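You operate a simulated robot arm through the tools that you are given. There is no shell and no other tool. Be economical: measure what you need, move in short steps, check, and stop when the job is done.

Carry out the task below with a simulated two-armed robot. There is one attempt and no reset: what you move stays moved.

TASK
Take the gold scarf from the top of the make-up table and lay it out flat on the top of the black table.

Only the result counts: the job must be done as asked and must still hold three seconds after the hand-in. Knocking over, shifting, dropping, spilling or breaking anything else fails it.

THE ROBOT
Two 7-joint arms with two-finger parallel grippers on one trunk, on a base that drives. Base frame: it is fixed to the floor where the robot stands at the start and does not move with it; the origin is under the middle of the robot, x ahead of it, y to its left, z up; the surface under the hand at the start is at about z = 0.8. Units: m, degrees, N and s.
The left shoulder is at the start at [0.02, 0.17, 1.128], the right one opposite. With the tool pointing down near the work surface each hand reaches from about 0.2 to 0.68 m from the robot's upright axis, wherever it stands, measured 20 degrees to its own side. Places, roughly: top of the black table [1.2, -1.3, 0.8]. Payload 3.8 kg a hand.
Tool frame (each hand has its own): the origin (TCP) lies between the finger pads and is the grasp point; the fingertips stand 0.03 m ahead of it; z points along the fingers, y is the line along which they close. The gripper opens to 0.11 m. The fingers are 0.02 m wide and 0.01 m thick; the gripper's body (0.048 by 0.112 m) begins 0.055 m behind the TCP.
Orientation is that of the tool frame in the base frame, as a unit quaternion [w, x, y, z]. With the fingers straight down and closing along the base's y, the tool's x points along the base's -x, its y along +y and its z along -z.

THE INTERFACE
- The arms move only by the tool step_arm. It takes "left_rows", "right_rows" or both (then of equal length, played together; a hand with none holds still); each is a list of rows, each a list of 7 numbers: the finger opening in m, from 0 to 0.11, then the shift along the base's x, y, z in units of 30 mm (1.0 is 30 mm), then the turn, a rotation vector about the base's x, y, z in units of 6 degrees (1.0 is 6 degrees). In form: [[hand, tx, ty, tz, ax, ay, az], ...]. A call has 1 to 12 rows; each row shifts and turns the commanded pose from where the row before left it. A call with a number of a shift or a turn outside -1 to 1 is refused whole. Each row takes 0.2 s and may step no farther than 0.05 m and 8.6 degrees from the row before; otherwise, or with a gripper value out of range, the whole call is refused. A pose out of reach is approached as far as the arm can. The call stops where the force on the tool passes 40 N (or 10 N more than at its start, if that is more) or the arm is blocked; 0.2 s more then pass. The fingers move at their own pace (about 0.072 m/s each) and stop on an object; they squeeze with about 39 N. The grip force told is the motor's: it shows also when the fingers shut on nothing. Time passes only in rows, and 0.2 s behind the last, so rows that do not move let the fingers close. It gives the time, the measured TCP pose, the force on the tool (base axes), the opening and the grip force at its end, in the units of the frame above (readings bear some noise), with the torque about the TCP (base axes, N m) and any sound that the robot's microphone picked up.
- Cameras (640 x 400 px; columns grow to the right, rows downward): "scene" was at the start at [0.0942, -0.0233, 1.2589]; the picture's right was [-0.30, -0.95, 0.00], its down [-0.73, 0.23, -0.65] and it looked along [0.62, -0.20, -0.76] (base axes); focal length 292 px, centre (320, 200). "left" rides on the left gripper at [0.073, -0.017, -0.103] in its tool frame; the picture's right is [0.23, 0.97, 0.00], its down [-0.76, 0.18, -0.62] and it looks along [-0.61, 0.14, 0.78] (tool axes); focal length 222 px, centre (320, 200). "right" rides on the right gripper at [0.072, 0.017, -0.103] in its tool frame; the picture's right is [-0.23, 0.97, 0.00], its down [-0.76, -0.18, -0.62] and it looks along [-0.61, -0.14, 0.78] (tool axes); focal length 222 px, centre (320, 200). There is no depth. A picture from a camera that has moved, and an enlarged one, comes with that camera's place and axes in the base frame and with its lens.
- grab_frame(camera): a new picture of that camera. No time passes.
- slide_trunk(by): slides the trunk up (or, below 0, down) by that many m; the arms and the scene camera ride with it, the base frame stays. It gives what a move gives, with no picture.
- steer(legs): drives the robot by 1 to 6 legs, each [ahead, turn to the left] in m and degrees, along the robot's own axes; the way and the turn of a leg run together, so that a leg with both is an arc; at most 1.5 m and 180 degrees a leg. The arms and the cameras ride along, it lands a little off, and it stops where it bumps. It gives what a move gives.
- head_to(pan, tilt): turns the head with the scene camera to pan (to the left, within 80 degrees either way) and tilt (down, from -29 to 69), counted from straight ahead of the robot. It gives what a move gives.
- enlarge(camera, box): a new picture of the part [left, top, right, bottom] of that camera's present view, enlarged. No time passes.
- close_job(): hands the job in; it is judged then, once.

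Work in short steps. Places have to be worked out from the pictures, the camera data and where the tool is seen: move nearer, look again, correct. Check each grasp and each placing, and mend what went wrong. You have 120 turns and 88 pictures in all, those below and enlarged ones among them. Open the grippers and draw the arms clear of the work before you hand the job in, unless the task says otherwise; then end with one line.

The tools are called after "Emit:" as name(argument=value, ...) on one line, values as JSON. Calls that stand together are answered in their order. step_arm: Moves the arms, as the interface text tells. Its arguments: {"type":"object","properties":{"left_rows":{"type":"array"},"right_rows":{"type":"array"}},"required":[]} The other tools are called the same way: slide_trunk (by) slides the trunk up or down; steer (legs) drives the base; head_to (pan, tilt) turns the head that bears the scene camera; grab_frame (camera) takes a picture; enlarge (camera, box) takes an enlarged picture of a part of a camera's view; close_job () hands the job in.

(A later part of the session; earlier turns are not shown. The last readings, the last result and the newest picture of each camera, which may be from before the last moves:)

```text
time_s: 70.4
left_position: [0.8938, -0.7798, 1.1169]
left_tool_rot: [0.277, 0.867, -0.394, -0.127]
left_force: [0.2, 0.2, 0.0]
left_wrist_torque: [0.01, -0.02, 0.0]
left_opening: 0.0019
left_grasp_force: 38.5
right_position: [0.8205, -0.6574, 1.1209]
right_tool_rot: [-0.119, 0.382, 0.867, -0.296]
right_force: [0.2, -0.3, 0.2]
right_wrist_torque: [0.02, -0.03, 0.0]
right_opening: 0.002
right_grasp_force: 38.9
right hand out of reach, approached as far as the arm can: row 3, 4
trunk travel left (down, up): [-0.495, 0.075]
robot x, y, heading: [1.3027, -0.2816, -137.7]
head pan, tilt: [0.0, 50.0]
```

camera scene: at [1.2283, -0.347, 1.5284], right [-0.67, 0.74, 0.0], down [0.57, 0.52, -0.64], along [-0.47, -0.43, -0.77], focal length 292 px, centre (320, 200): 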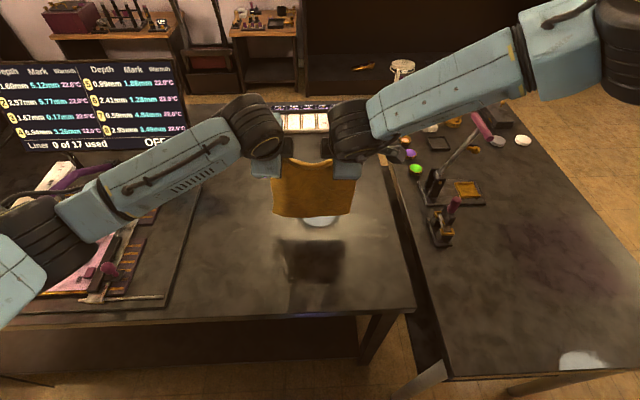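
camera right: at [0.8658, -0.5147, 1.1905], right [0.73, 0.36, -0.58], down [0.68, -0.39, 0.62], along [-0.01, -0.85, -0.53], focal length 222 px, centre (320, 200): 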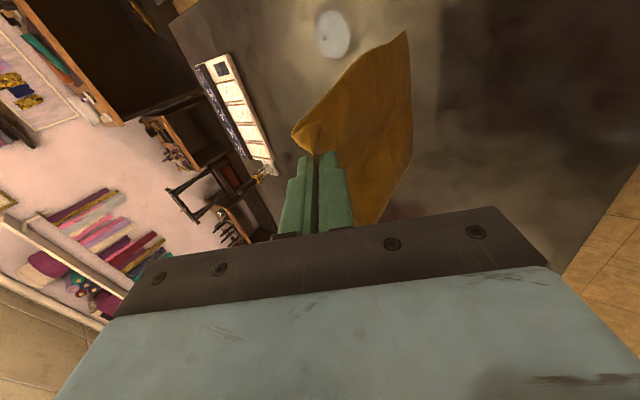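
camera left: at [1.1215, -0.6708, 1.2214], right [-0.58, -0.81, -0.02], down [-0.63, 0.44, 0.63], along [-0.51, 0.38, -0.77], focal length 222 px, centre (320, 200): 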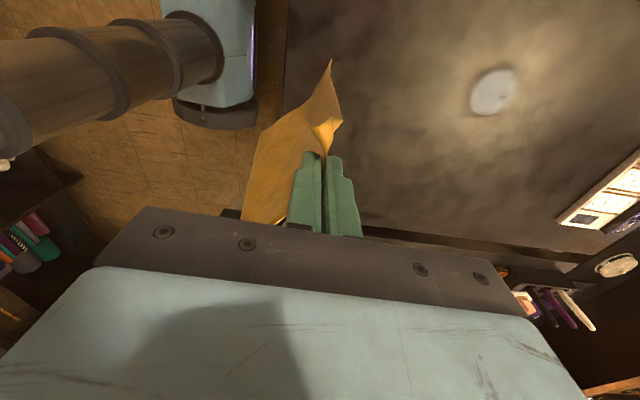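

The right arm is at its limit at 0.61 m. I level the left with it, then lower with the trunk until the bottom edge reaches the table.

Emit:
step_arm(left_rows=[[0, 0.345, 0.315, 0, 0, 0, 0], [0, 0.345, 0.315, 0, 0, 0, 0]], right_rows=[[0, 0.345, 0.315, 0, 0, 0, 0], [0, 0.345, 0.315, 0, 0, 0, 0]])

Emit:
slide_trunk(by=-0.045)

Emit:
grab_frame(camera="scene")

Emit:
grab_frame(camera="right")

```text
time_s: 71.0
left_position: [0.9173, -0.7625, 1.1187]
left_tool_rot: [0.277, 0.867, -0.394, -0.127]
left_force: [-1.0, -0.1, -0.4]
left_wrist_torque: [0.02, -0.02, -0.02]
left_opening: 0.0018
left_grasp_force: 39.4
right_position: [0.8435, -0.6377, 1.1225]
right_tool_rot: [-0.119, 0.381, 0.869, -0.293]
right_force: [-0.1, -0.8, -0.2]
right_wrist_torque: [0.05, -0.01, -0.01]
right_opening: 0.002
right_grasp_force: 38.8
trunk travel left (down, up): [-0.495, 0.075]
robot x, y, heading: [1.3023, -0.2816, -137.9]
head pan, tilt: [0.0, 50.0]
```

```text
time_s: 71.8
left_position: [0.9171, -0.7619, 1.0741]
left_tool_rot: [0.277, 0.867, -0.394, -0.126]
left_force: [0.3, 0.3, -0.2]
left_wrist_torque: [0.01, -0.05, -0.01]
left_opening: 0.0021
left_grasp_force: 38.7
right_position: [0.8432, -0.6375, 1.0771]
right_tool_rot: [-0.119, 0.382, 0.868, -0.293]
right_force: [-0.1, 0.2, -0.5]
right_wrist_torque: [0.03, -0.01, -0.01]
right_opening: 0.0021
right_grasp_force: 39.1
trunk travel left (down, up): [-0.45, 0.12]
robot x, y, heading: [1.2989, -0.2797, -137.8]
head pan, tilt: [0.0, 50.0]
```

```text
61 pictures are left
camera scene: at [1.2294, -0.3465, 1.4835], right [-0.67, 0.74, 0.0], down [0.57, 0.52, -0.64], along [-0.48, -0.43, -0.77], focal length 292 px, centre (320, 200)
```

scene: 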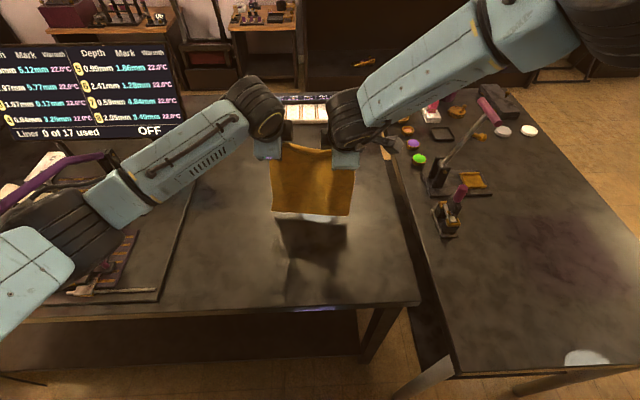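

```text
60 pictures are left
camera right: at [0.8493, -0.532, 1.1468], right [0.73, 0.36, -0.58], down [0.68, -0.39, 0.62], along [-0.01, -0.85, -0.53], focal length 222 px, centre (320, 200)
```

right: 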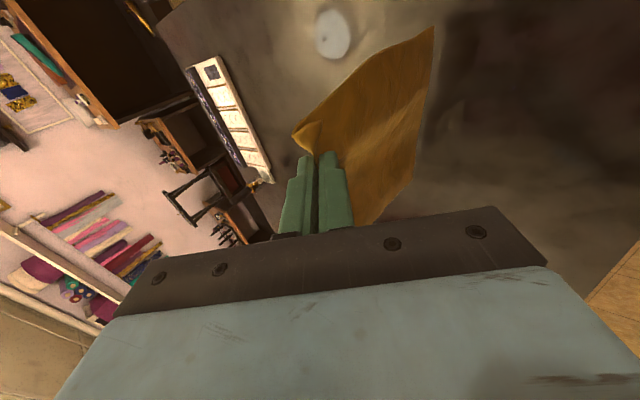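

The bottom edge is just about touching at 0.62 m; the right hand lags 3 cm. I drive 3 cm closer for room, then bring the right hand forward level.

Emit:
steer(legs=[[0.03, 0]])

Emit:
step_arm(left_rows=[[0, 0, 0, 0, 0, 0, 0], [0, 0, 0, 0, 0, 0, 0]], right_rows=[[0, -0.34, -0.31, 0, 0, 0, 0], [0, -0.34, -0.31, -0.07, 0, 0, 0]])

Emit:
grab_frame(camera="scene")

```text
time_s: 72.7
left_position: [0.895, -0.7834, 1.0724]
left_tool_rot: [0.278, 0.867, -0.394, -0.126]
left_force: [0.2, -0.4, -0.1]
left_wrist_torque: [0.07, 0.0, 0.03]
left_opening: 0.002
left_grasp_force: 39.0
right_position: [0.8202, -0.6585, 1.077]
right_tool_rot: [-0.119, 0.381, 0.868, -0.294]
right_force: [-0.8, -0.3, -0.4]
right_wrist_torque: [0.02, -0.01, -0.03]
right_opening: 0.002
right_grasp_force: 38.5
trunk travel left (down, up): [-0.45, 0.12]
robot x, y, heading: [1.282, -0.3012, -137.8]
head pan, tilt: [0.0, 50.0]
```

```text
time_s: 73.3
left_position: [0.8943, -0.7835, 1.0731]
left_tool_rot: [0.276, 0.867, -0.395, -0.127]
left_force: [-1.1, -0.6, 0.2]
left_wrist_torque: [0.01, -0.05, 0.02]
left_opening: 0.002
left_grasp_force: 38.4
right_position: [0.8024, -0.6772, 1.0749]
right_tool_rot: [-0.119, 0.382, 0.868, -0.293]
right_force: [0.2, -0.3, 0.0]
right_wrist_torque: [0.05, -0.03, 0.02]
right_opening: 0.002
right_grasp_force: 39.1
trunk travel left (down, up): [-0.45, 0.12]
robot x, y, heading: [1.2808, -0.3049, -137.7]
head pan, tilt: [0.0, 50.0]
```

```text
59 pictures are left
camera scene: at [1.2064, -0.368, 1.4833], right [-0.67, 0.74, 0.0], down [0.57, 0.52, -0.64], along [-0.47, -0.43, -0.77], focal length 292 px, centre (320, 200)
```

scene: 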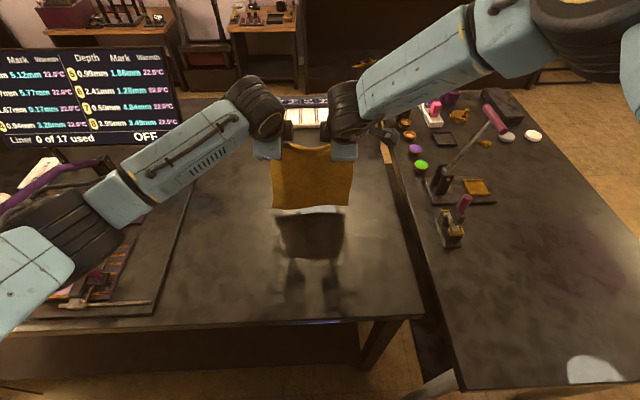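

Hands are level at 0.61 m and the near table edge is now 0.31 m ahead. I lower 12 mm and begin drawing the hands back and down along an arc.

Emit:
step_arm(left_rows=[[0, 0, 0, -0.4, 0, 0, 0], [0, 0.536, 0.49, -0.033, 0, 0, 0], [0, 0.531, 0.486, -0.097, 0, 0, 0], [0, 0.524, 0.479, -0.157, 0, 0, 0], [0, 0.512, 0.468, -0.22, 0, 0, 0], [0, 0.497, 0.455, -0.277, 0, 0, 0], [0, 0.475, 0.434, -0.337, 0, 0, 0]], right_rows=[[0, 0, 0, -0.4, 0, 0, 0], [0, 0.536, 0.49, -0.033, 0, 0, 0], [0, 0.531, 0.486, -0.097, 0, 0, 0], [0, 0.524, 0.479, -0.157, 0, 0, 0], [0, 0.512, 0.468, -0.22, 0, 0, 0], [0, 0.497, 0.455, -0.277, 0, 0, 0], [0, 0.475, 0.434, -0.337, 0, 0, 0]])

Emit:
grab_frame(camera="scene")

Emit:
grab_frame(camera="left")

```text
time_s: 74.9
left_position: [0.9875, -0.7002, 1.029]
left_tool_rot: [0.277, 0.867, -0.394, -0.126]
left_force: [-0.3, 0.5, 0.1]
left_wrist_torque: [0.02, -0.02, -0.01]
left_opening: 0.0022
left_grasp_force: 38.8
right_position: [0.8904, -0.5934, 1.0299]
right_tool_rot: [-0.119, 0.382, 0.868, -0.293]
right_force: [0.3, 0.0, -0.8]
right_wrist_torque: [0.0, -0.03, 0.0]
right_opening: 0.002
right_grasp_force: 38.9
trunk travel left (down, up): [-0.45, 0.12]
robot x, y, heading: [1.2775, -0.297, -137.4]
head pan, tilt: [0.0, 50.0]
```

```text
58 pictures are left
camera scene: at [1.2074, -0.3667, 1.4835], right [-0.67, 0.74, 0.0], down [0.57, 0.52, -0.64], along [-0.48, -0.43, -0.77], focal length 292 px, centre (320, 200)
```

scene: 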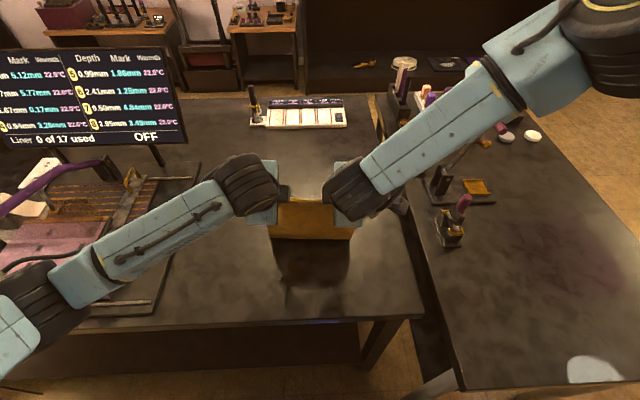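

```text
57 pictures are left
camera left: at [1.0894, -0.7061, 1.1036], right [-0.45, -0.69, 0.57], down [-0.34, 0.72, 0.61], along [-0.83, 0.08, -0.55], focal length 222 px, centre (320, 200)
```

left: 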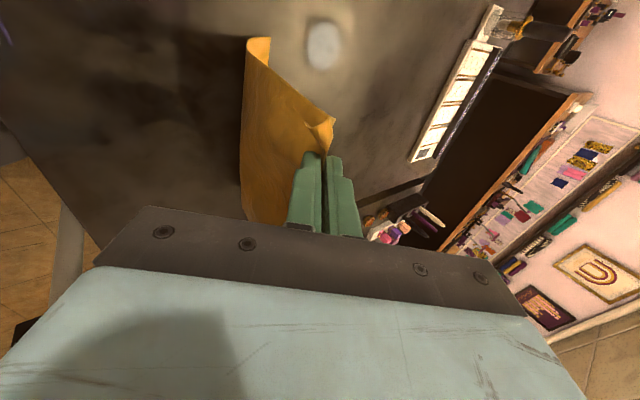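

The bottom edge slid back with the hands instead of staying put. I raise, go back out with a bit more tilt for reach, and will redo this with more weight of cloth on the table first.

Emit:
step_arm(left_rows=[[0, 0, 0, 0.8, 0, 0, 0], [0, 0, 0, 0.9, -0.6743, 0.7385, 0], [0, -0.595, -0.543, 0, -0.6743, 0.7385, 0], [0, -0.595, -0.543, 0, 0, 0, 0], [0, -0.595, -0.543, 0, 0, 0, 0], [0, -0.595, -0.543, 0, 0, 0, 0], [0, -0.595, -0.543, 0, 0, 0, 0], [0, -0.595, -0.543, 0, 0, 0, 0]], right_rows=[[0, 0, 0, 0.8, 0, 0, 0], [0, 0, 0, 0.9, -0.6743, 0.7385, 0], [0, -0.595, -0.543, 0, -0.6743, 0.7385, 0], [0, -0.595, -0.543, 0, 0, 0, 0], [0, -0.595, -0.543, 0, 0, 0, 0], [0, -0.595, -0.543, 0, 0, 0, 0], [0, -0.595, -0.543, 0, 0, 0, 0], [0, -0.595, -0.543, 0, 0, 0, 0]])

Emit:
grab_frame(camera="left")

```text
time_s: 76.7
left_position: [0.8772, -0.7986, 1.08]
left_tool_rot: [0.366, 0.834, -0.38, -0.165]
left_force: [-0.5, -0.7, 0.0]
left_wrist_torque: [0.02, -0.05, -0.03]
left_opening: 0.002
left_grasp_force: 38.6
right_position: [0.7845, -0.6889, 1.0813]
right_tool_rot: [-0.159, 0.365, 0.834, -0.381]
right_force: [0.2, 0.0, -0.1]
right_wrist_torque: [0.04, -0.03, 0.02]
right_opening: 0.0023
right_grasp_force: 38.9
trunk travel left (down, up): [-0.45, 0.12]
robot x, y, heading: [1.2819, -0.298, -137.7]
head pan, tilt: [0.0, 50.0]
```

```text
56 pictures are left
camera left: at [0.9889, -0.7947, 1.1379], right [-0.35, -0.6, 0.72], down [-0.25, 0.8, 0.55], along [-0.9, 0.01, -0.43], focal length 222 px, centre (320, 200)
```

left: 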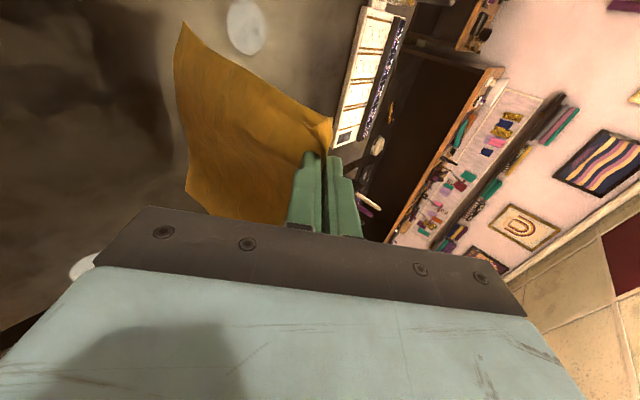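

Reach is fine here (0.63 m). I go 2 cm further, then descend mostly vertically with a slight backward drift so the bottom curls outward.

Emit:
step_arm(left_rows=[[0, -0.49, -0.45, 0, 0, 0, 0], [0, 0, 0, -0.4, 0, 0, 0], [0, 0.2, 0.18, -0.4, 0, 0, 0], [0, 0.2, 0.18, -0.4, 0, 0, 0], [0, 0.2, 0.18, -0.4, 0, 0, 0], [0, 0.2, 0.18, -0.4, 0, 0, 0]], right_rows=[[0, -0.49, -0.45, 0, 0, 0, 0], [0, 0, 0, -0.4, 0, 0, 0], [0, 0.2, 0.18, -0.4, 0, 0, 0], [0, 0.2, 0.18, -0.4, 0, 0, 0], [0, 0.2, 0.18, -0.4, 0, 0, 0], [0, 0.2, 0.18, -0.4, 0, 0, 0]])

Emit:
grab_frame(camera="left")

Emit:
grab_frame(camera="scene")

```text
time_s: 78.1
left_position: [0.8875, -0.7904, 1.0186]
left_tool_rot: [0.368, 0.833, -0.379, -0.166]
left_force: [-0.3, -0.3, -0.7]
left_wrist_torque: [0.0, -0.04, 0.01]
left_opening: 0.0018
left_grasp_force: 39.0
right_position: [0.7952, -0.681, 1.0211]
right_tool_rot: [-0.159, 0.365, 0.834, -0.382]
right_force: [-0.4, 0.2, 0.3]
right_wrist_torque: [0.01, -0.07, 0.02]
right_opening: 0.0022
right_grasp_force: 39.0
trunk travel left (down, up): [-0.45, 0.12]
robot x, y, heading: [1.2778, -0.3003, -137.8]
head pan, tilt: [0.0, 50.0]
```

```text
55 pictures are left
camera left: at [0.9996, -0.786, 1.0763], right [-0.35, -0.6, 0.72], down [-0.25, 0.8, 0.55], along [-0.9, 0.01, -0.43], focal length 222 px, centre (320, 200)
```

left: 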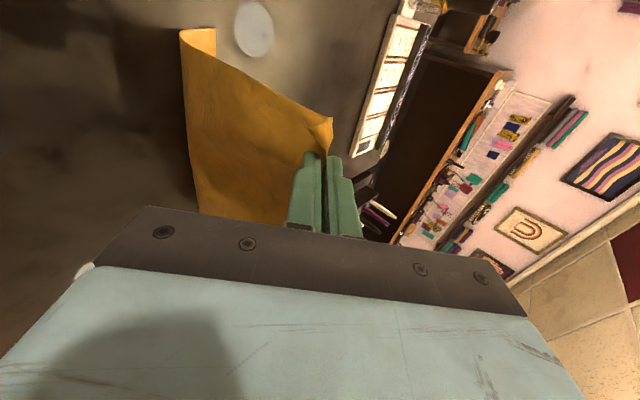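

```text
54 pictures are left
camera scene: at [1.2068, -0.367, 1.4834], right [-0.67, 0.74, 0.0], down [0.57, 0.52, -0.64], along [-0.48, -0.43, -0.77], focal length 292 px, centre (320, 200)
```

scene: 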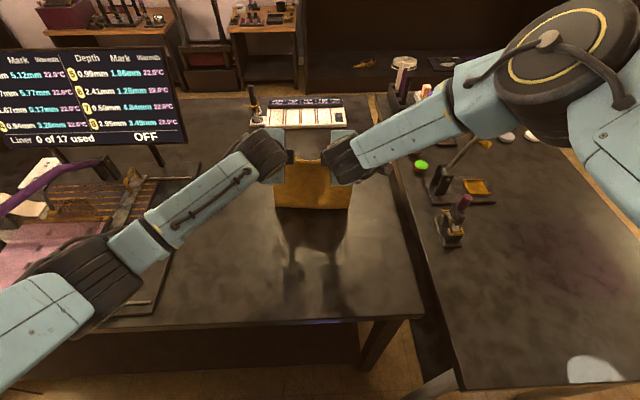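

The bottom now lies outward on the table with its fold at about 0.64 m. I continue down and back at about 45°.

Emit:
step_arm(left_rows=[[0, 0.42, 0.385, -0.6, 0, 0, 0], [0, 0.42, 0.385, -0.6, 0, 0, 0], [0, 0.42, 0.385, -0.6, 0, 0, 0], [0, 0.42, 0.385, -0.6, 0, 0, 0], [0, 0.42, 0.385, -0.6, 0, 0, 0]], right_rows=[[0, 0.42, 0.385, -0.6, 0, 0, 0], [0, 0.42, 0.385, -0.6, 0, 0, 0], [0, 0.42, 0.385, -0.6, 0, 0, 0], [0, 0.42, 0.385, -0.6, 0, 0, 0], [0, 0.42, 0.385, -0.6, 0, 0, 0]])

Emit:
grab_frame(camera="left")

Emit:
grab_frame(camera="scene")

```text
time_s: 79.3
left_position: [0.9512, -0.7316, 0.9285]
left_tool_rot: [0.366, 0.833, -0.379, -0.166]
left_force: [0.4, 0.9, 0.4]
left_wrist_torque: [0.02, -0.04, 0.02]
left_opening: 0.0019
left_grasp_force: 39.0
right_position: [0.8592, -0.6221, 0.9315]
right_tool_rot: [-0.159, 0.365, 0.834, -0.383]
right_force: [0.8, -0.6, 0.4]
right_wrist_torque: [0.01, -0.04, 0.0]
right_opening: 0.0019
right_grasp_force: 39.1
trunk travel left (down, up): [-0.45, 0.12]
robot x, y, heading: [1.2858, -0.2981, -137.9]
head pan, tilt: [0.0, 50.0]
```

```text
53 pictures are left
camera left: at [1.0628, -0.7267, 0.9858], right [-0.35, -0.6, 0.72], down [-0.25, 0.8, 0.55], along [-0.9, 0.01, -0.43], focal length 222 px, centre (320, 200)
```

left: 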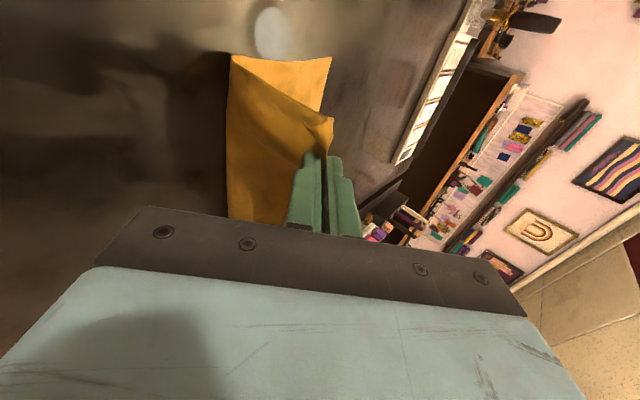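

```text
52 pictures are left
camera scene: at [1.2073, -0.3668, 1.4835], right [-0.67, 0.74, 0.0], down [0.57, 0.52, -0.64], along [-0.48, -0.43, -0.77], focal length 292 px, centre (320, 200)
```

scene: 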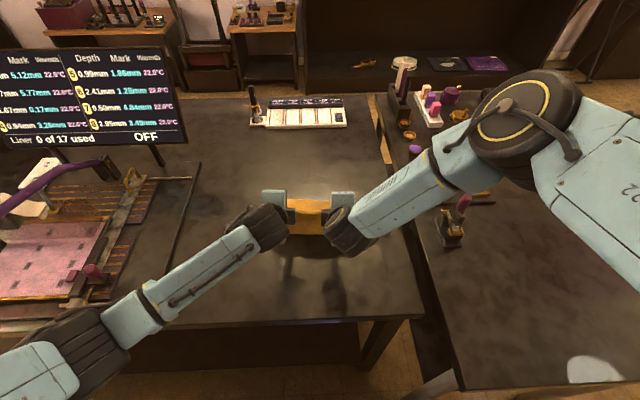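

The cloth lays out nicely outward. Keep going: further back and down to near the surface.

Emit:
step_arm(left_rows=[[0, 0.43, 0.39, -0.5, 0, 0, 0], [0, 0.43, 0.39, -0.5, 0, 0, 0], [0, 0.43, 0.39, -0.5, 0, 0, 0], [0, 0.43, 0.39, -0.5, 0, 0, 0], [0, 0.43, 0.39, -0.5, 0, 0, 0]], right_rows=[[0, 0.43, 0.39, -0.5, 0, 0, 0], [0, 0.43, 0.39, -0.5, 0, 0, 0], [0, 0.43, 0.39, -0.5, 0, 0, 0], [0, 0.43, 0.39, -0.5, 0, 0, 0], [0, 0.43, 0.39, -0.5, 0, 0, 0]])

Emit:
grab_frame(camera="left")

Emit:
grab_frame(camera="scene")

```text
time_s: 80.5
left_position: [1.017, -0.6727, 0.8545]
left_tool_rot: [0.367, 0.833, -0.379, -0.166]
left_force: [0.4, 0.3, 0.1]
left_wrist_torque: [0.04, -0.03, 0.0]
left_opening: 0.002
left_grasp_force: 39.3
right_position: [0.9274, -0.569, 0.8572]
right_tool_rot: [-0.161, 0.367, 0.834, -0.379]
right_force: [0.4, -0.2, 0.7]
right_wrist_torque: [0.03, -0.01, 0.02]
right_opening: 0.0022
right_grasp_force: 39.1
right hand out of reach, approached as far as the arm can: row 5
trunk travel left (down, up): [-0.45, 0.12]
robot x, y, heading: [1.2778, -0.3044, -137.6]
head pan, tilt: [0.0, 50.0]
```

```text
51 pictures are left
camera left: at [1.1296, -0.669, 0.9121], right [-0.35, -0.6, 0.72], down [-0.25, 0.8, 0.55], along [-0.9, 0.01, -0.43], focal length 222 px, centre (320, 200)
```

left: 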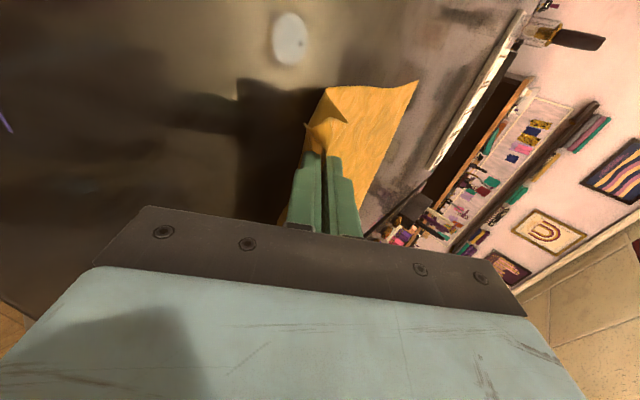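

```text
50 pictures are left
camera scene: at [1.2075, -0.3668, 1.4835], right [-0.67, 0.74, 0.0], down [0.57, 0.52, -0.64], along [-0.48, -0.43, -0.77], focal length 292 px, centre (320, 200)
```

scene: 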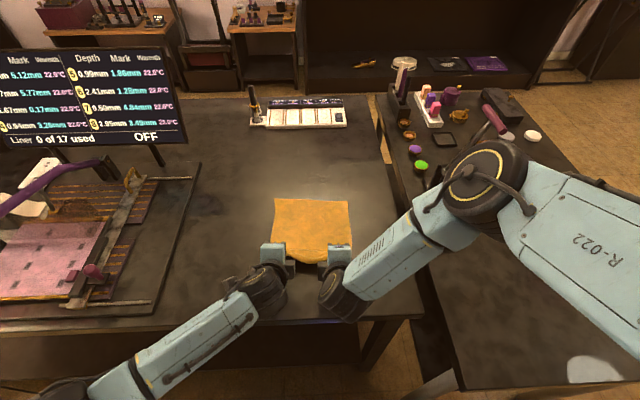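

The scarf is almost fully laid, far edge at 0.67 m. I lower the last bit with the trunk, then draw back the slack.

Emit:
slide_trunk(by=-0.02)

Emit:
step_arm(left_rows=[[0, 0.37, 0.337, 0, 0, 0, 0], [0, 0.37, 0.337, 0, 0, 0, 0]], right_rows=[[0, 0.37, 0.337, 0, 0, 0, 0], [0, 0.37, 0.337, 0, 0, 0, 0]])

Emit:
grab_frame(camera="scene")

Emit:
grab_frame(camera="left")

Emit:
grab_frame(camera="right")

```text
time_s: 81.1
left_position: [1.0165, -0.672, 0.8345]
left_tool_rot: [0.367, 0.833, -0.38, -0.165]
left_force: [-0.4, -0.2, 0.2]
left_wrist_torque: [0.02, -0.04, -0.01]
left_opening: 0.0021
left_grasp_force: 39.0
right_position: [0.9276, -0.5691, 0.8375]
right_tool_rot: [-0.161, 0.367, 0.834, -0.38]
right_force: [-0.7, -0.6, -0.5]
right_wrist_torque: [0.08, -0.04, -0.03]
right_opening: 0.0022
right_grasp_force: 38.7
trunk travel left (down, up): [-0.43, 0.14]
robot x, y, heading: [1.2795, -0.3047, -137.8]
head pan, tilt: [0.0, 50.0]
```

```text
time_s: 81.7
left_position: [1.0404, -0.6547, 0.8351]
left_tool_rot: [0.368, 0.833, -0.379, -0.165]
left_force: [-0.1, 0.3, -0.7]
left_wrist_torque: [0.0, -0.02, -0.03]
left_opening: 0.0021
left_grasp_force: 38.9
right_position: [0.9499, -0.553, 0.8376]
right_tool_rot: [-0.163, 0.368, 0.835, -0.376]
right_force: [0.3, 0.3, 0.5]
right_wrist_torque: [0.03, -0.04, 0.0]
right_opening: 0.0019
right_grasp_force: 39.1
right hand out of reach, approached as far as the arm can: row 2
trunk travel left (down, up): [-0.43, 0.14]
robot x, y, heading: [1.2756, -0.3046, -138.0]
head pan, tilt: [0.0, 50.0]
```

```text
49 pictures are left
camera scene: at [1.2072, -0.367, 1.4635], right [-0.67, 0.74, 0.0], down [0.57, 0.52, -0.64], along [-0.48, -0.43, -0.77], focal length 292 px, centre (320, 200)
```

scene: 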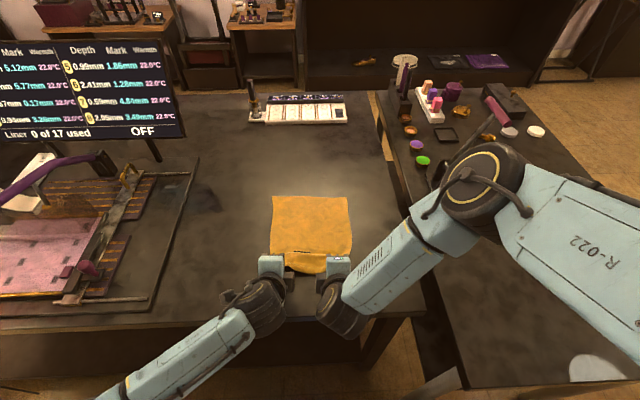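

```text
48 pictures are left
camera left: at [1.1511, -0.65, 0.8928], right [-0.35, -0.6, 0.72], down [-0.25, 0.8, 0.55], along [-0.9, 0.01, -0.43], focal length 222 px, centre (320, 200)
```

left: 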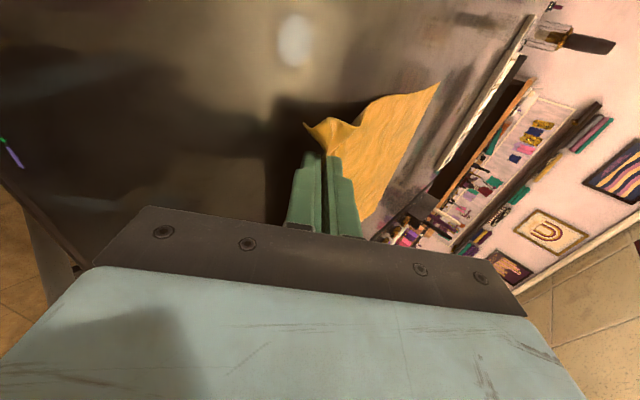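

```text
47 pictures are left
camera right: at [0.9666, -0.4382, 0.8917], right [0.63, 0.27, -0.73], down [0.77, -0.32, 0.55], along [-0.09, -0.91, -0.41], focal length 222 px, centre (320, 200)
```

right: 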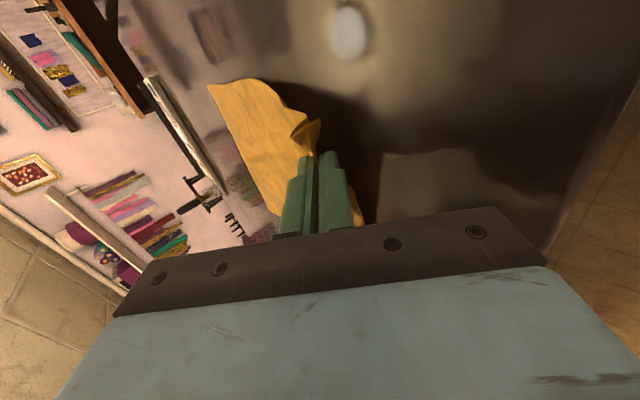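

Hands are at 0.435 m (tips), with about 1.5 cm slack left; the right arm can't fold back more, so I back the base 1.5 cm instead, then lower the trunk to touch.

Emit:
steer(legs=[[-0.015, 0]])

Emit:
slide_trunk(by=-0.006)

Emit:
grab_frame(camera="scene")

Emit:
grab_frame(camera="left")

```text
time_s: 82.5
left_position: [1.0513, -0.6438, 0.8349]
left_tool_rot: [0.368, 0.833, -0.38, -0.166]
left_force: [1.2, -0.2, -0.1]
left_wrist_torque: [0.05, 0.0, 0.01]
left_opening: 0.0021
left_grasp_force: 39.5
right_position: [0.9604, -0.5428, 0.8388]
right_tool_rot: [-0.163, 0.368, 0.834, -0.376]
right_force: [-0.5, 0.4, -0.9]
right_wrist_torque: [0.02, -0.04, 0.03]
right_opening: 0.0017
right_grasp_force: 38.6
trunk travel left (down, up): [-0.43, 0.14]
robot x, y, heading: [1.2883, -0.2884, -137.8]
head pan, tilt: [0.0, 50.0]
```

```text
time_s: 83.1
left_position: [1.0495, -0.6445, 0.8295]
left_tool_rot: [0.367, 0.833, -0.379, -0.166]
left_force: [-0.1, -0.5, 0.1]
left_wrist_torque: [0.0, -0.04, 0.03]
left_opening: 0.002
left_grasp_force: 39.5
right_position: [0.9617, -0.542, 0.8329]
right_tool_rot: [-0.163, 0.369, 0.834, -0.376]
right_force: [0.2, -0.5, -0.2]
right_wrist_torque: [0.02, -0.06, 0.02]
right_opening: 0.0021
right_grasp_force: 38.8
trunk travel left (down, up): [-0.424, 0.146]
robot x, y, heading: [1.2939, -0.2911, -137.6]
head pan, tilt: [0.0, 50.0]
```

```text
46 pictures are left
camera scene: at [1.2181, -0.3568, 1.4575], right [-0.67, 0.74, 0.0], down [0.57, 0.52, -0.64], along [-0.48, -0.43, -0.77], focal length 292 px, centre (320, 200)
```

scene: 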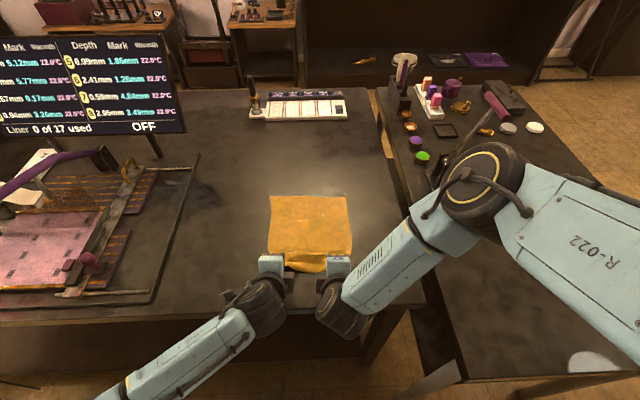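

```text
45 pictures are left
camera left: at [1.1619, -0.6401, 0.8867], right [-0.35, -0.6, 0.72], down [-0.25, 0.8, 0.55], along [-0.9, 0.01, -0.43], focal length 222 px, centre (320, 200)
```

left: 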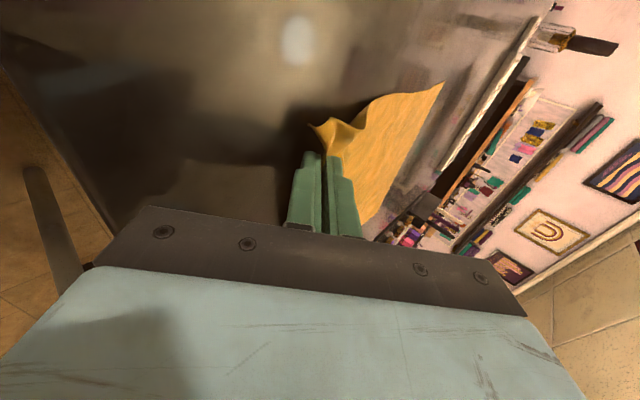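

Let me enlarge the scarf to see its shape by the hands.

Emit:
enlarge(camera="scene", box=[240, 170, 380, 310])

```text
2.86 times, centred on (310, 240) of scene
camera zoom: at [1.2181, -0.3568, 1.4575], right [-0.67, 0.74, 0.0], down [0.57, 0.52, -0.64], along [-0.48, -0.43, -0.77], focal length 834 px, centre (349, 86)
```

zoom: 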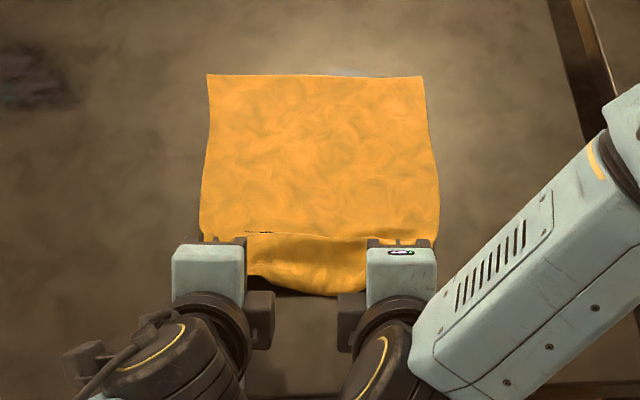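

The scarf is flat up to the fingers with just the held strip lifted. I open the fingers a little with a slight rise, letting the strip go.

Emit:
step_arm(left_rows=[[0.015, 0, 0, 0.15, 0, 0, 0], [0.03, 0, 0, 0.15, 0, 0, 0], [0.03, 0, 0, 0, 0, 0, 0]], right_rows=[[0.015, 0, 0, 0.1, 0, 0, 0], [0.03, 0, 0, 0.15, 0, 0, 0], [0.03, 0, 0, 0, 0, 0, 0]])

Emit:
grab_frame(camera="left")

Emit:
grab_frame(camera="right")

Emit:
enlarge(camera="scene", box=[240, 170, 380, 310])

```text
time_s: 83.9
left_position: [1.0488, -0.6442, 0.8384]
left_tool_rot: [0.367, 0.833, -0.38, -0.165]
left_force: [-0.6, -0.9, 3.1]
left_wrist_torque: [-0.05, 0.07, 0.01]
left_opening: 0.0287
left_grasp_force: 0.0
right_position: [0.9627, -0.5422, 0.8382]
right_tool_rot: [-0.162, 0.368, 0.835, -0.375]
right_force: [-1.0, 0.2, 1.2]
right_wrist_torque: [-0.04, 0.03, 0.02]
right_opening: 0.0296
right_grasp_force: 0.1
trunk travel left (down, up): [-0.424, 0.146]
robot x, y, heading: [1.2922, -0.2931, -137.8]
head pan, tilt: [0.0, 50.0]
```

```text
43 pictures are left
camera left: at [1.1613, -0.6403, 0.8961], right [-0.35, -0.6, 0.72], down [-0.25, 0.8, 0.55], along [-0.9, 0.01, -0.43], focal length 222 px, centre (320, 200)
```

left: 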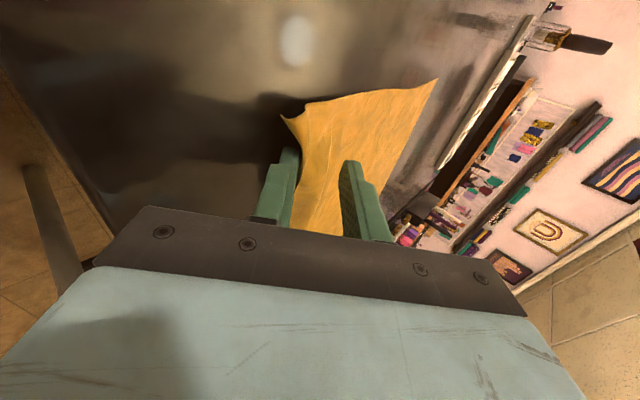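

```text
42 pictures are left
camera right: at [0.9784, -0.4278, 0.8926], right [0.63, 0.27, -0.73], down [0.77, -0.32, 0.55], along [-0.09, -0.91, -0.41], focal length 222 px, centre (320, 200)
```

right: 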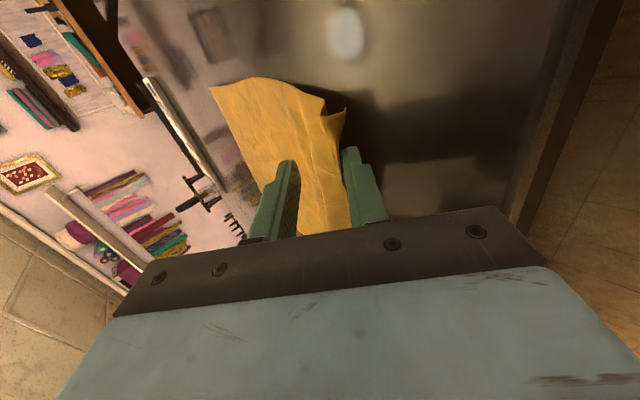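

```text
2.86 times, centred on (310, 240) of scene
camera zoom: at [1.2178, -0.3569, 1.4575], right [-0.67, 0.74, 0.0], down [0.57, 0.52, -0.64], along [-0.48, -0.43, -0.77], focal length 834 px, centre (349, 86)
```

zoom: 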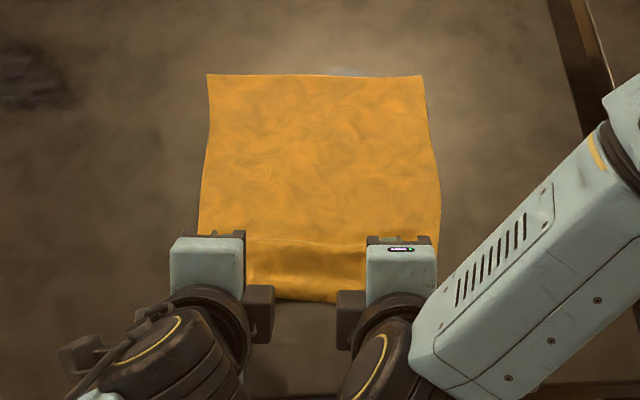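

Released; the strip rests over the lower fingers. I back the base away 8 cm to slide them out from under it.

Emit:
steer(legs=[[-0.08, 0]])

Emit:
grab_frame(camera="scene")

Emit:
grab_frame(camera="left")

```text
time_s: 84.9
left_position: [1.1108, -0.5894, 0.8405]
left_tool_rot: [0.368, 0.833, -0.379, -0.165]
left_force: [7.6, 5.9, 9.8]
left_wrist_torque: [0.23, -0.22, 0.0]
left_opening: 0.0297
left_grasp_force: 0.0
right_position: [1.0219, -0.4886, 0.8387]
right_tool_rot: [-0.162, 0.368, 0.834, -0.377]
right_force: [-0.1, -0.1, 0.4]
right_wrist_torque: [-0.02, 0.03, -0.02]
right_opening: 0.0299
right_grasp_force: 0.0
trunk travel left (down, up): [-0.424, 0.146]
robot x, y, heading: [1.3514, -0.2358, -137.6]
head pan, tilt: [0.0, 50.0]
```

```text
40 pictures are left
camera scene: at [1.2781, -0.3019, 1.4576], right [-0.67, 0.74, 0.0], down [0.56, 0.52, -0.64], along [-0.48, -0.43, -0.77], focal length 292 px, centre (320, 200)
```

scene: 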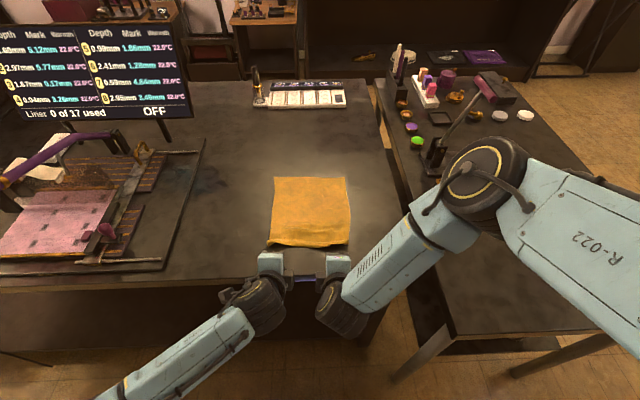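

```text
39 pictures are left
camera left: at [1.2217, -0.5855, 0.8964], right [-0.35, -0.6, 0.72], down [-0.25, 0.8, 0.55], along [-0.9, 0.01, -0.43], focal length 222 px, centre (320, 200)
```

left: 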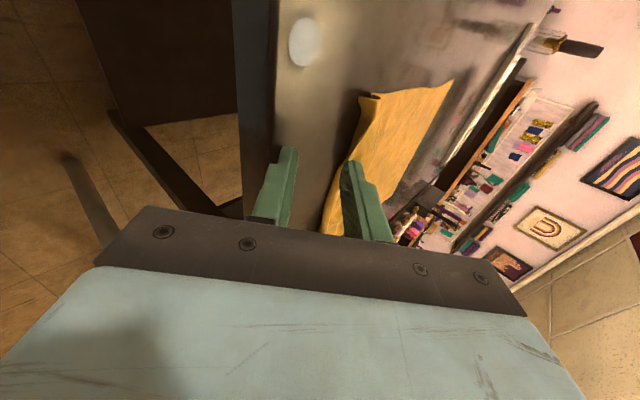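

Clear of the cloth, but the left finger rubs the table, so I raise the trunk, back off a bit and inspect the near edge.

Emit:
slide_trunk(by=0.1)

Emit:
enlarge(camera="scene", box=[240, 150, 380, 290])

Emit:
grab_frame(camera="left")

Emit:
grab_frame(camera="right")

```text
time_s: 86.2
left_position: [1.1087, -0.5898, 0.9372]
left_tool_rot: [0.367, 0.834, -0.379, -0.165]
left_force: [-0.4, -0.7, -0.3]
left_wrist_torque: [0.01, 0.0, 0.0]
left_opening: 0.0299
left_grasp_force: 0.0
right_position: [1.0223, -0.4889, 0.9392]
right_tool_rot: [-0.161, 0.368, 0.835, -0.376]
right_force: [-0.1, -0.5, 0.3]
right_wrist_torque: [-0.01, -0.04, -0.02]
right_opening: 0.0303
right_grasp_force: 0.0
trunk travel left (down, up): [-0.524, 0.046]
robot x, y, heading: [1.3523, -0.2391, -137.5]
head pan, tilt: [0.0, 50.0]
```

```text
2.86 times, centred on (310, 220) of scene
camera zoom: at [1.2769, -0.3034, 1.5574], right [-0.67, 0.74, 0.0], down [0.57, 0.52, -0.64], along [-0.47, -0.43, -0.77], focal length 834 px, centre (349, 143)
```

zoom: 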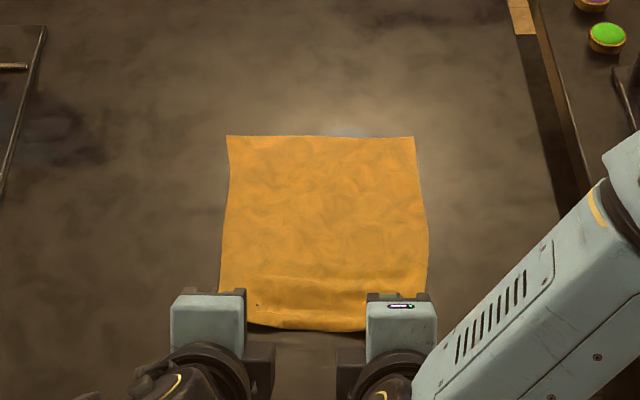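

```text
37 pictures are left
camera left: at [1.221, -0.5863, 0.9957], right [-0.35, -0.6, 0.72], down [-0.25, 0.8, 0.55], along [-0.9, 0.01, -0.43], focal length 222 px, centre (320, 200)
```

left: 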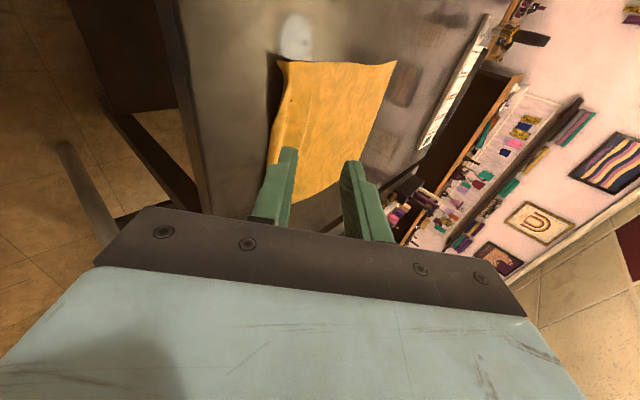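

```text
36 pictures are left
camera right: at [1.0375, -0.3749, 0.9925], right [0.63, 0.27, -0.73], down [0.77, -0.32, 0.55], along [-0.09, -0.91, -0.41], focal length 222 px, centre (320, 200)
```

right: 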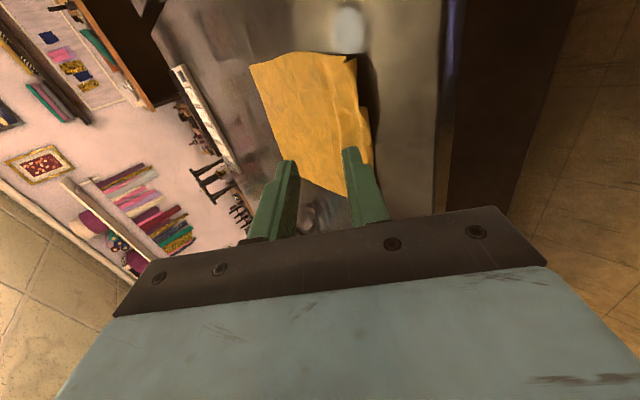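

It looks nearly flat with a small crease near the held edge. I back off a bit for an unobstructed look.

Emit:
steer(legs=[[-0.12, 0]])

Emit:
enlarge(camera="scene", box=[220, 110, 400, 250])

Emit:
enlarge(camera="left", box=[200, 0, 480, 200])

```text
time_s: 87.5
left_position: [1.1974, -0.5088, 0.9388]
left_tool_rot: [0.367, 0.832, -0.382, -0.167]
left_force: [-0.3, 0.7, -0.1]
left_wrist_torque: [0.01, -0.01, 0.01]
left_opening: 0.0303
left_grasp_force: 0.0
right_position: [1.1089, -0.4066, 0.9398]
right_tool_rot: [-0.164, 0.37, 0.834, -0.376]
right_force: [0.0, 0.2, -0.1]
right_wrist_torque: [-0.02, 0.02, 0.01]
right_opening: 0.0299
right_grasp_force: 0.1
trunk travel left (down, up): [-0.524, 0.046]
robot x, y, heading: [1.4398, -0.1569, -138.0]
head pan, tilt: [0.0, 50.0]
```

```text
2.86 times, centred on (310, 180) of scene
camera zoom: at [1.3658, -0.222, 1.5575], right [-0.67, 0.74, 0.0], down [0.57, 0.51, -0.64], along [-0.48, -0.43, -0.77], focal length 834 px, centre (349, 257)
```

zoom: 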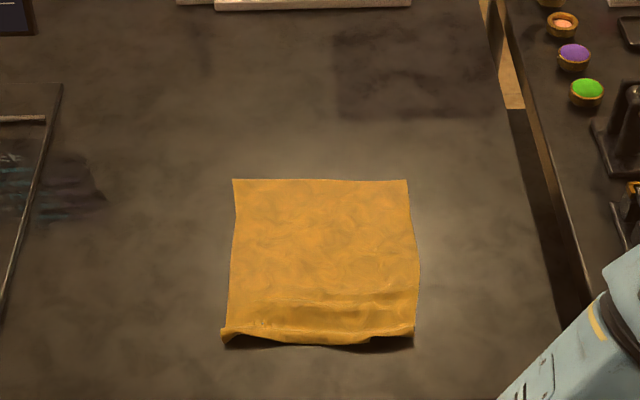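

```text
2.00 times, centred on (340, 100) of left
camera zoom: at [1.3083, -0.505, 0.9961], right [-0.35, -0.6, 0.72], down [-0.24, 0.8, 0.55], along [-0.9, 0.02, -0.43], focal length 444 px, centre (280, 400)
```

zoom: 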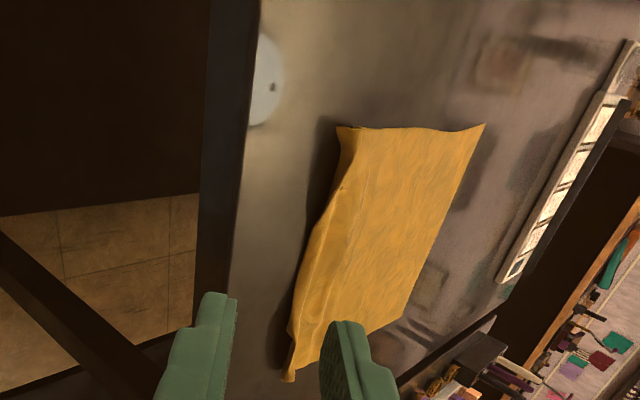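

The near 3 cm is still rumpled and slightly lifted. I'll smooth it by stroking toward the edge with the fingertips, so first I turn the hands back to normal yaw with a mild forward tilt, here clear of the table.

Emit:
step_arm(left_rows=[[0.05, 0, 0, 0, 0.669, -0.743, 0], [0.05, 0, 0, 0, 0.669, -0.743, 0], [0.05, 0, 0, 0, 0.669, -0.743, 0], [0.05, 0, 0, 0, 0.669, -0.743, 0], [0.05, 0, 0, 0, 0.3, 0.272, 0.9135], [0.05, 0, 0, 0, 0.3, 0.272, 0.9135], [0.05, 0, 0, 0, 0.3, 0.272, 0.9135], [0.05, 0, 0, 0, 0.3, 0.272, 0.9135], [0.05, 0, 0, 0, 0.3, 0.272, 0.9135], [0.05, 0, 0, 0, 0.3, 0.272, 0.9135], [0.05, 0, 0, 0, 0.3, 0.272, 0.9135]], right_rows=[[0.05, 0, 0, 0, 0.669, -0.743, 0], [0.05, 0, 0, 0, 0.669, -0.743, 0], [0.05, 0, 0, 0, 0.669, -0.743, 0], [0.05, 0, 0, 0, 0.669, -0.743, 0], [0.05, 0, 0, 0, -0.3, -0.272, -0.9135], [0.05, 0, 0, 0, -0.3, -0.272, -0.9135], [0.05, 0, 0, 0, -0.3, -0.272, -0.9135], [0.05, 0, 0, 0, -0.3, -0.272, -0.9135], [0.05, 0, 0, 0, -0.3, -0.272, -0.9135], [0.05, 0, 0, 0, -0.3, -0.272, -0.9135], [0.05, 0, 0, 0, -0.3, -0.272, -0.9135]])

Emit:
step_arm(left_rows=[[0.05, 0, 0, 0, 0.3, 0.272, 0.9135], [0.05, 0, 0, 0, 0.3, 0.272, 0.9135], [0.05, 0, 0, 0, 0.3, 0.272, 0.9135], [0.05, 0, 0, 0, 0.3, 0.272, 0.9135], [0.05, 0, 0, 0, 0.3, 0.272, 0.9135], [0.05, 0, 0, 0, 0.3, 0.272, 0.9135], [0.05, 0, 0, 0, 0.3, 0.272, 0.9135], [0.05, 0, 0, 0, 0.3, 0.272, 0.9135]], right_rows=[[0.05, 0, 0, 0, -0.3, -0.272, -0.9135], [0.05, 0, 0, 0, -0.3, -0.272, -0.9135], [0.05, 0, 0, 0, -0.3, -0.272, -0.9135], [0.05, 0, 0, 0, -0.3, -0.272, -0.9135], [0.05, 0, 0, 0, -0.3, -0.272, -0.9135], [0.05, 0, 0, 0, -0.3, -0.272, -0.9135], [0.05, 0, 0, 0, -0.3, -0.272, -0.9135], [0.05, 0, 0, 0, -0.3, -0.272, -0.9135]])

Emit:
grab_frame(camera="scene")

```text
time_s: 89.9
left_position: [1.1963, -0.5076, 0.9386]
left_tool_rot: [0.144, 0.976, -0.059, -0.151]
left_force: [0.2, 0.5, 0.3]
left_wrist_torque: [0.03, -0.01, -0.01]
left_opening: 0.0502
left_grasp_force: 0.0
right_position: [1.1073, -0.4066, 0.9387]
right_tool_rot: [-0.011, 0.691, 0.69, -0.213]
right_force: [0.6, 0.2, -0.1]
right_wrist_torque: [-0.02, 0.07, 0.0]
right_opening: 0.0499
right_grasp_force: 0.1
trunk travel left (down, up): [-0.524, 0.046]
robot x, y, heading: [1.437, -0.1578, -137.9]
head pan, tilt: [0.0, 50.0]
```

```text
time_s: 91.7
left_position: [1.195, -0.5084, 0.9369]
left_tool_rot: [0.076, 0.915, 0.343, -0.199]
left_force: [0.6, -0.9, -0.8]
left_wrist_torque: [0.0, 0.0, -0.04]
left_opening: 0.0498
left_grasp_force: 0.2
right_position: [1.1075, -0.4072, 0.9391]
right_tool_rot: [0.073, 0.913, 0.35, -0.199]
right_force: [-0.5, 0.3, -0.3]
right_wrist_torque: [0.0, -0.02, 0.0]
right_opening: 0.0504
right_grasp_force: 0.0
trunk travel left (down, up): [-0.524, 0.046]
robot x, y, heading: [1.4388, -0.1574, -137.8]
head pan, tilt: [0.0, 50.0]
```

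```text
33 pictures are left
camera scene: at [1.3651, -0.222, 1.5575], right [-0.67, 0.74, 0.0], down [0.57, 0.51, -0.64], along [-0.48, -0.43, -0.77], focal length 292 px, centre (320, 200)
```

scene: 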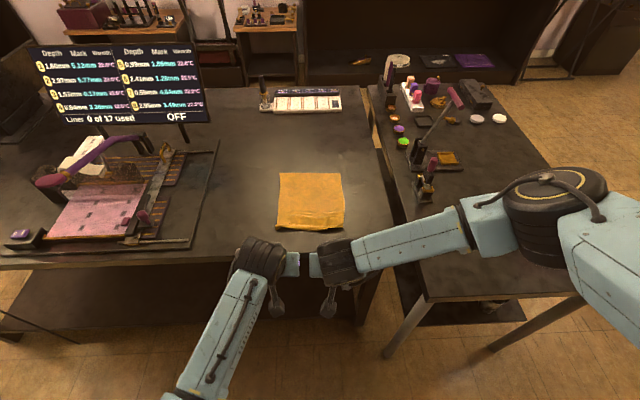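

Hands are ready. I drive 0.15 m in again and move the fingertips over the middle of the scarf.

Emit:
steer(legs=[[0.15, 0]])

Emit:
step_arm(left_rows=[[0.05, -0.74, -0.673, 0, 0, 0, 0], [0.05, -0.74, -0.673, -0.2, 0, 0, 0], [0.05, -0.74, -0.673, -0.5, 0, 0, 0], [0.05, -0.74, -0.673, -0.5, 0, 0, 0], [0.05, 0, 0, -0.8, 0, 0, 0]], right_rows=[[0.05, -0.74, -0.673, 0, 0, 0, 0], [0.05, -0.74, -0.673, -0.2, 0, 0, 0], [0.05, -0.74, -0.673, -0.5, 0, 0, 0], [0.05, -0.74, -0.673, -0.5, 0, 0, 0], [0.05, 0, 0, -0.8, 0, 0, 0]])

Emit:
grab_frame(camera="scene")

Emit:
grab_frame(camera="left")

```text
time_s: 93.1
left_position: [1.0853, -0.6084, 0.9381]
left_tool_rot: [0.075, 0.916, 0.341, -0.199]
left_force: [0.1, -0.2, 1.4]
left_wrist_torque: [0.02, -0.03, 0.01]
left_opening: 0.0499
left_grasp_force: 0.1
right_position: [0.9979, -0.5066, 0.9395]
right_tool_rot: [0.071, 0.913, 0.35, -0.198]
right_force: [0.2, -0.7, 0.4]
right_wrist_torque: [0.03, -0.01, -0.01]
right_opening: 0.05
right_grasp_force: 0.1
trunk travel left (down, up): [-0.524, 0.046]
robot x, y, heading: [1.3269, -0.2548, -138.3]
head pan, tilt: [0.0, 50.0]
```

```text
time_s: 94.3
left_position: [0.9959, -0.6885, 0.8799]
left_tool_rot: [0.075, 0.915, 0.341, -0.2]
left_force: [-0.2, 0.3, -0.1]
left_wrist_torque: [0.02, -0.03, 0.01]
left_opening: 0.0501
left_grasp_force: 0.1
right_position: [0.91, -0.5848, 0.8779]
right_tool_rot: [0.072, 0.913, 0.349, -0.198]
right_force: [0.2, 0.6, -1.1]
right_wrist_torque: [0.04, 0.02, -0.01]
right_opening: 0.0501
right_grasp_force: 0.1
trunk travel left (down, up): [-0.524, 0.046]
robot x, y, heading: [1.3325, -0.2568, -138.3]
head pan, tilt: [0.0, 50.0]
```

```text
32 pictures are left
camera scene: at [1.2561, -0.3212, 1.5575], right [-0.67, 0.74, 0.0], down [0.57, 0.51, -0.64], along [-0.48, -0.43, -0.77], focal length 292 px, centre (320, 200)
```

scene: 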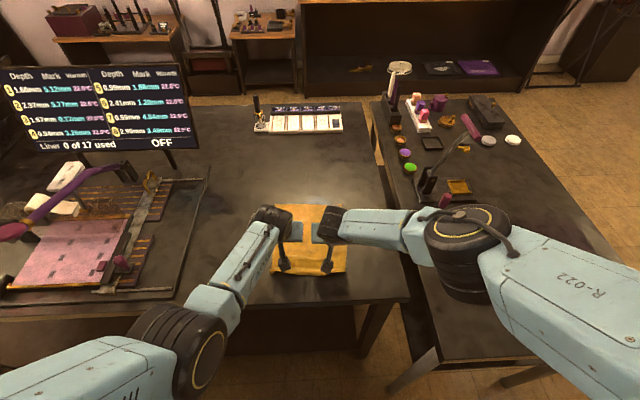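

```text
31 pictures are left
camera left: at [1.0654, -0.6035, 0.9428], right [0.79, -0.6, -0.1], down [-0.21, -0.42, 0.88], along [-0.57, -0.68, -0.46], focal length 222 px, centre (320, 200)
```

left: 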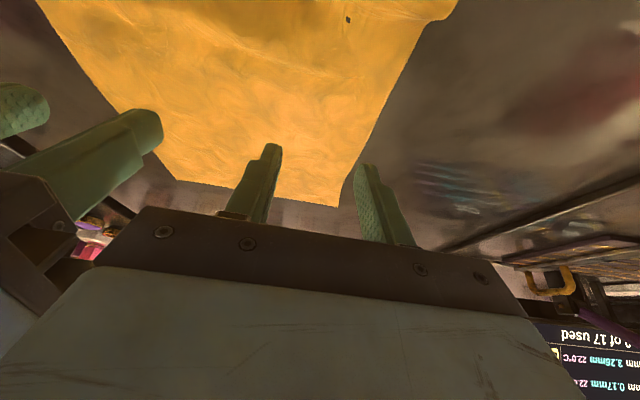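

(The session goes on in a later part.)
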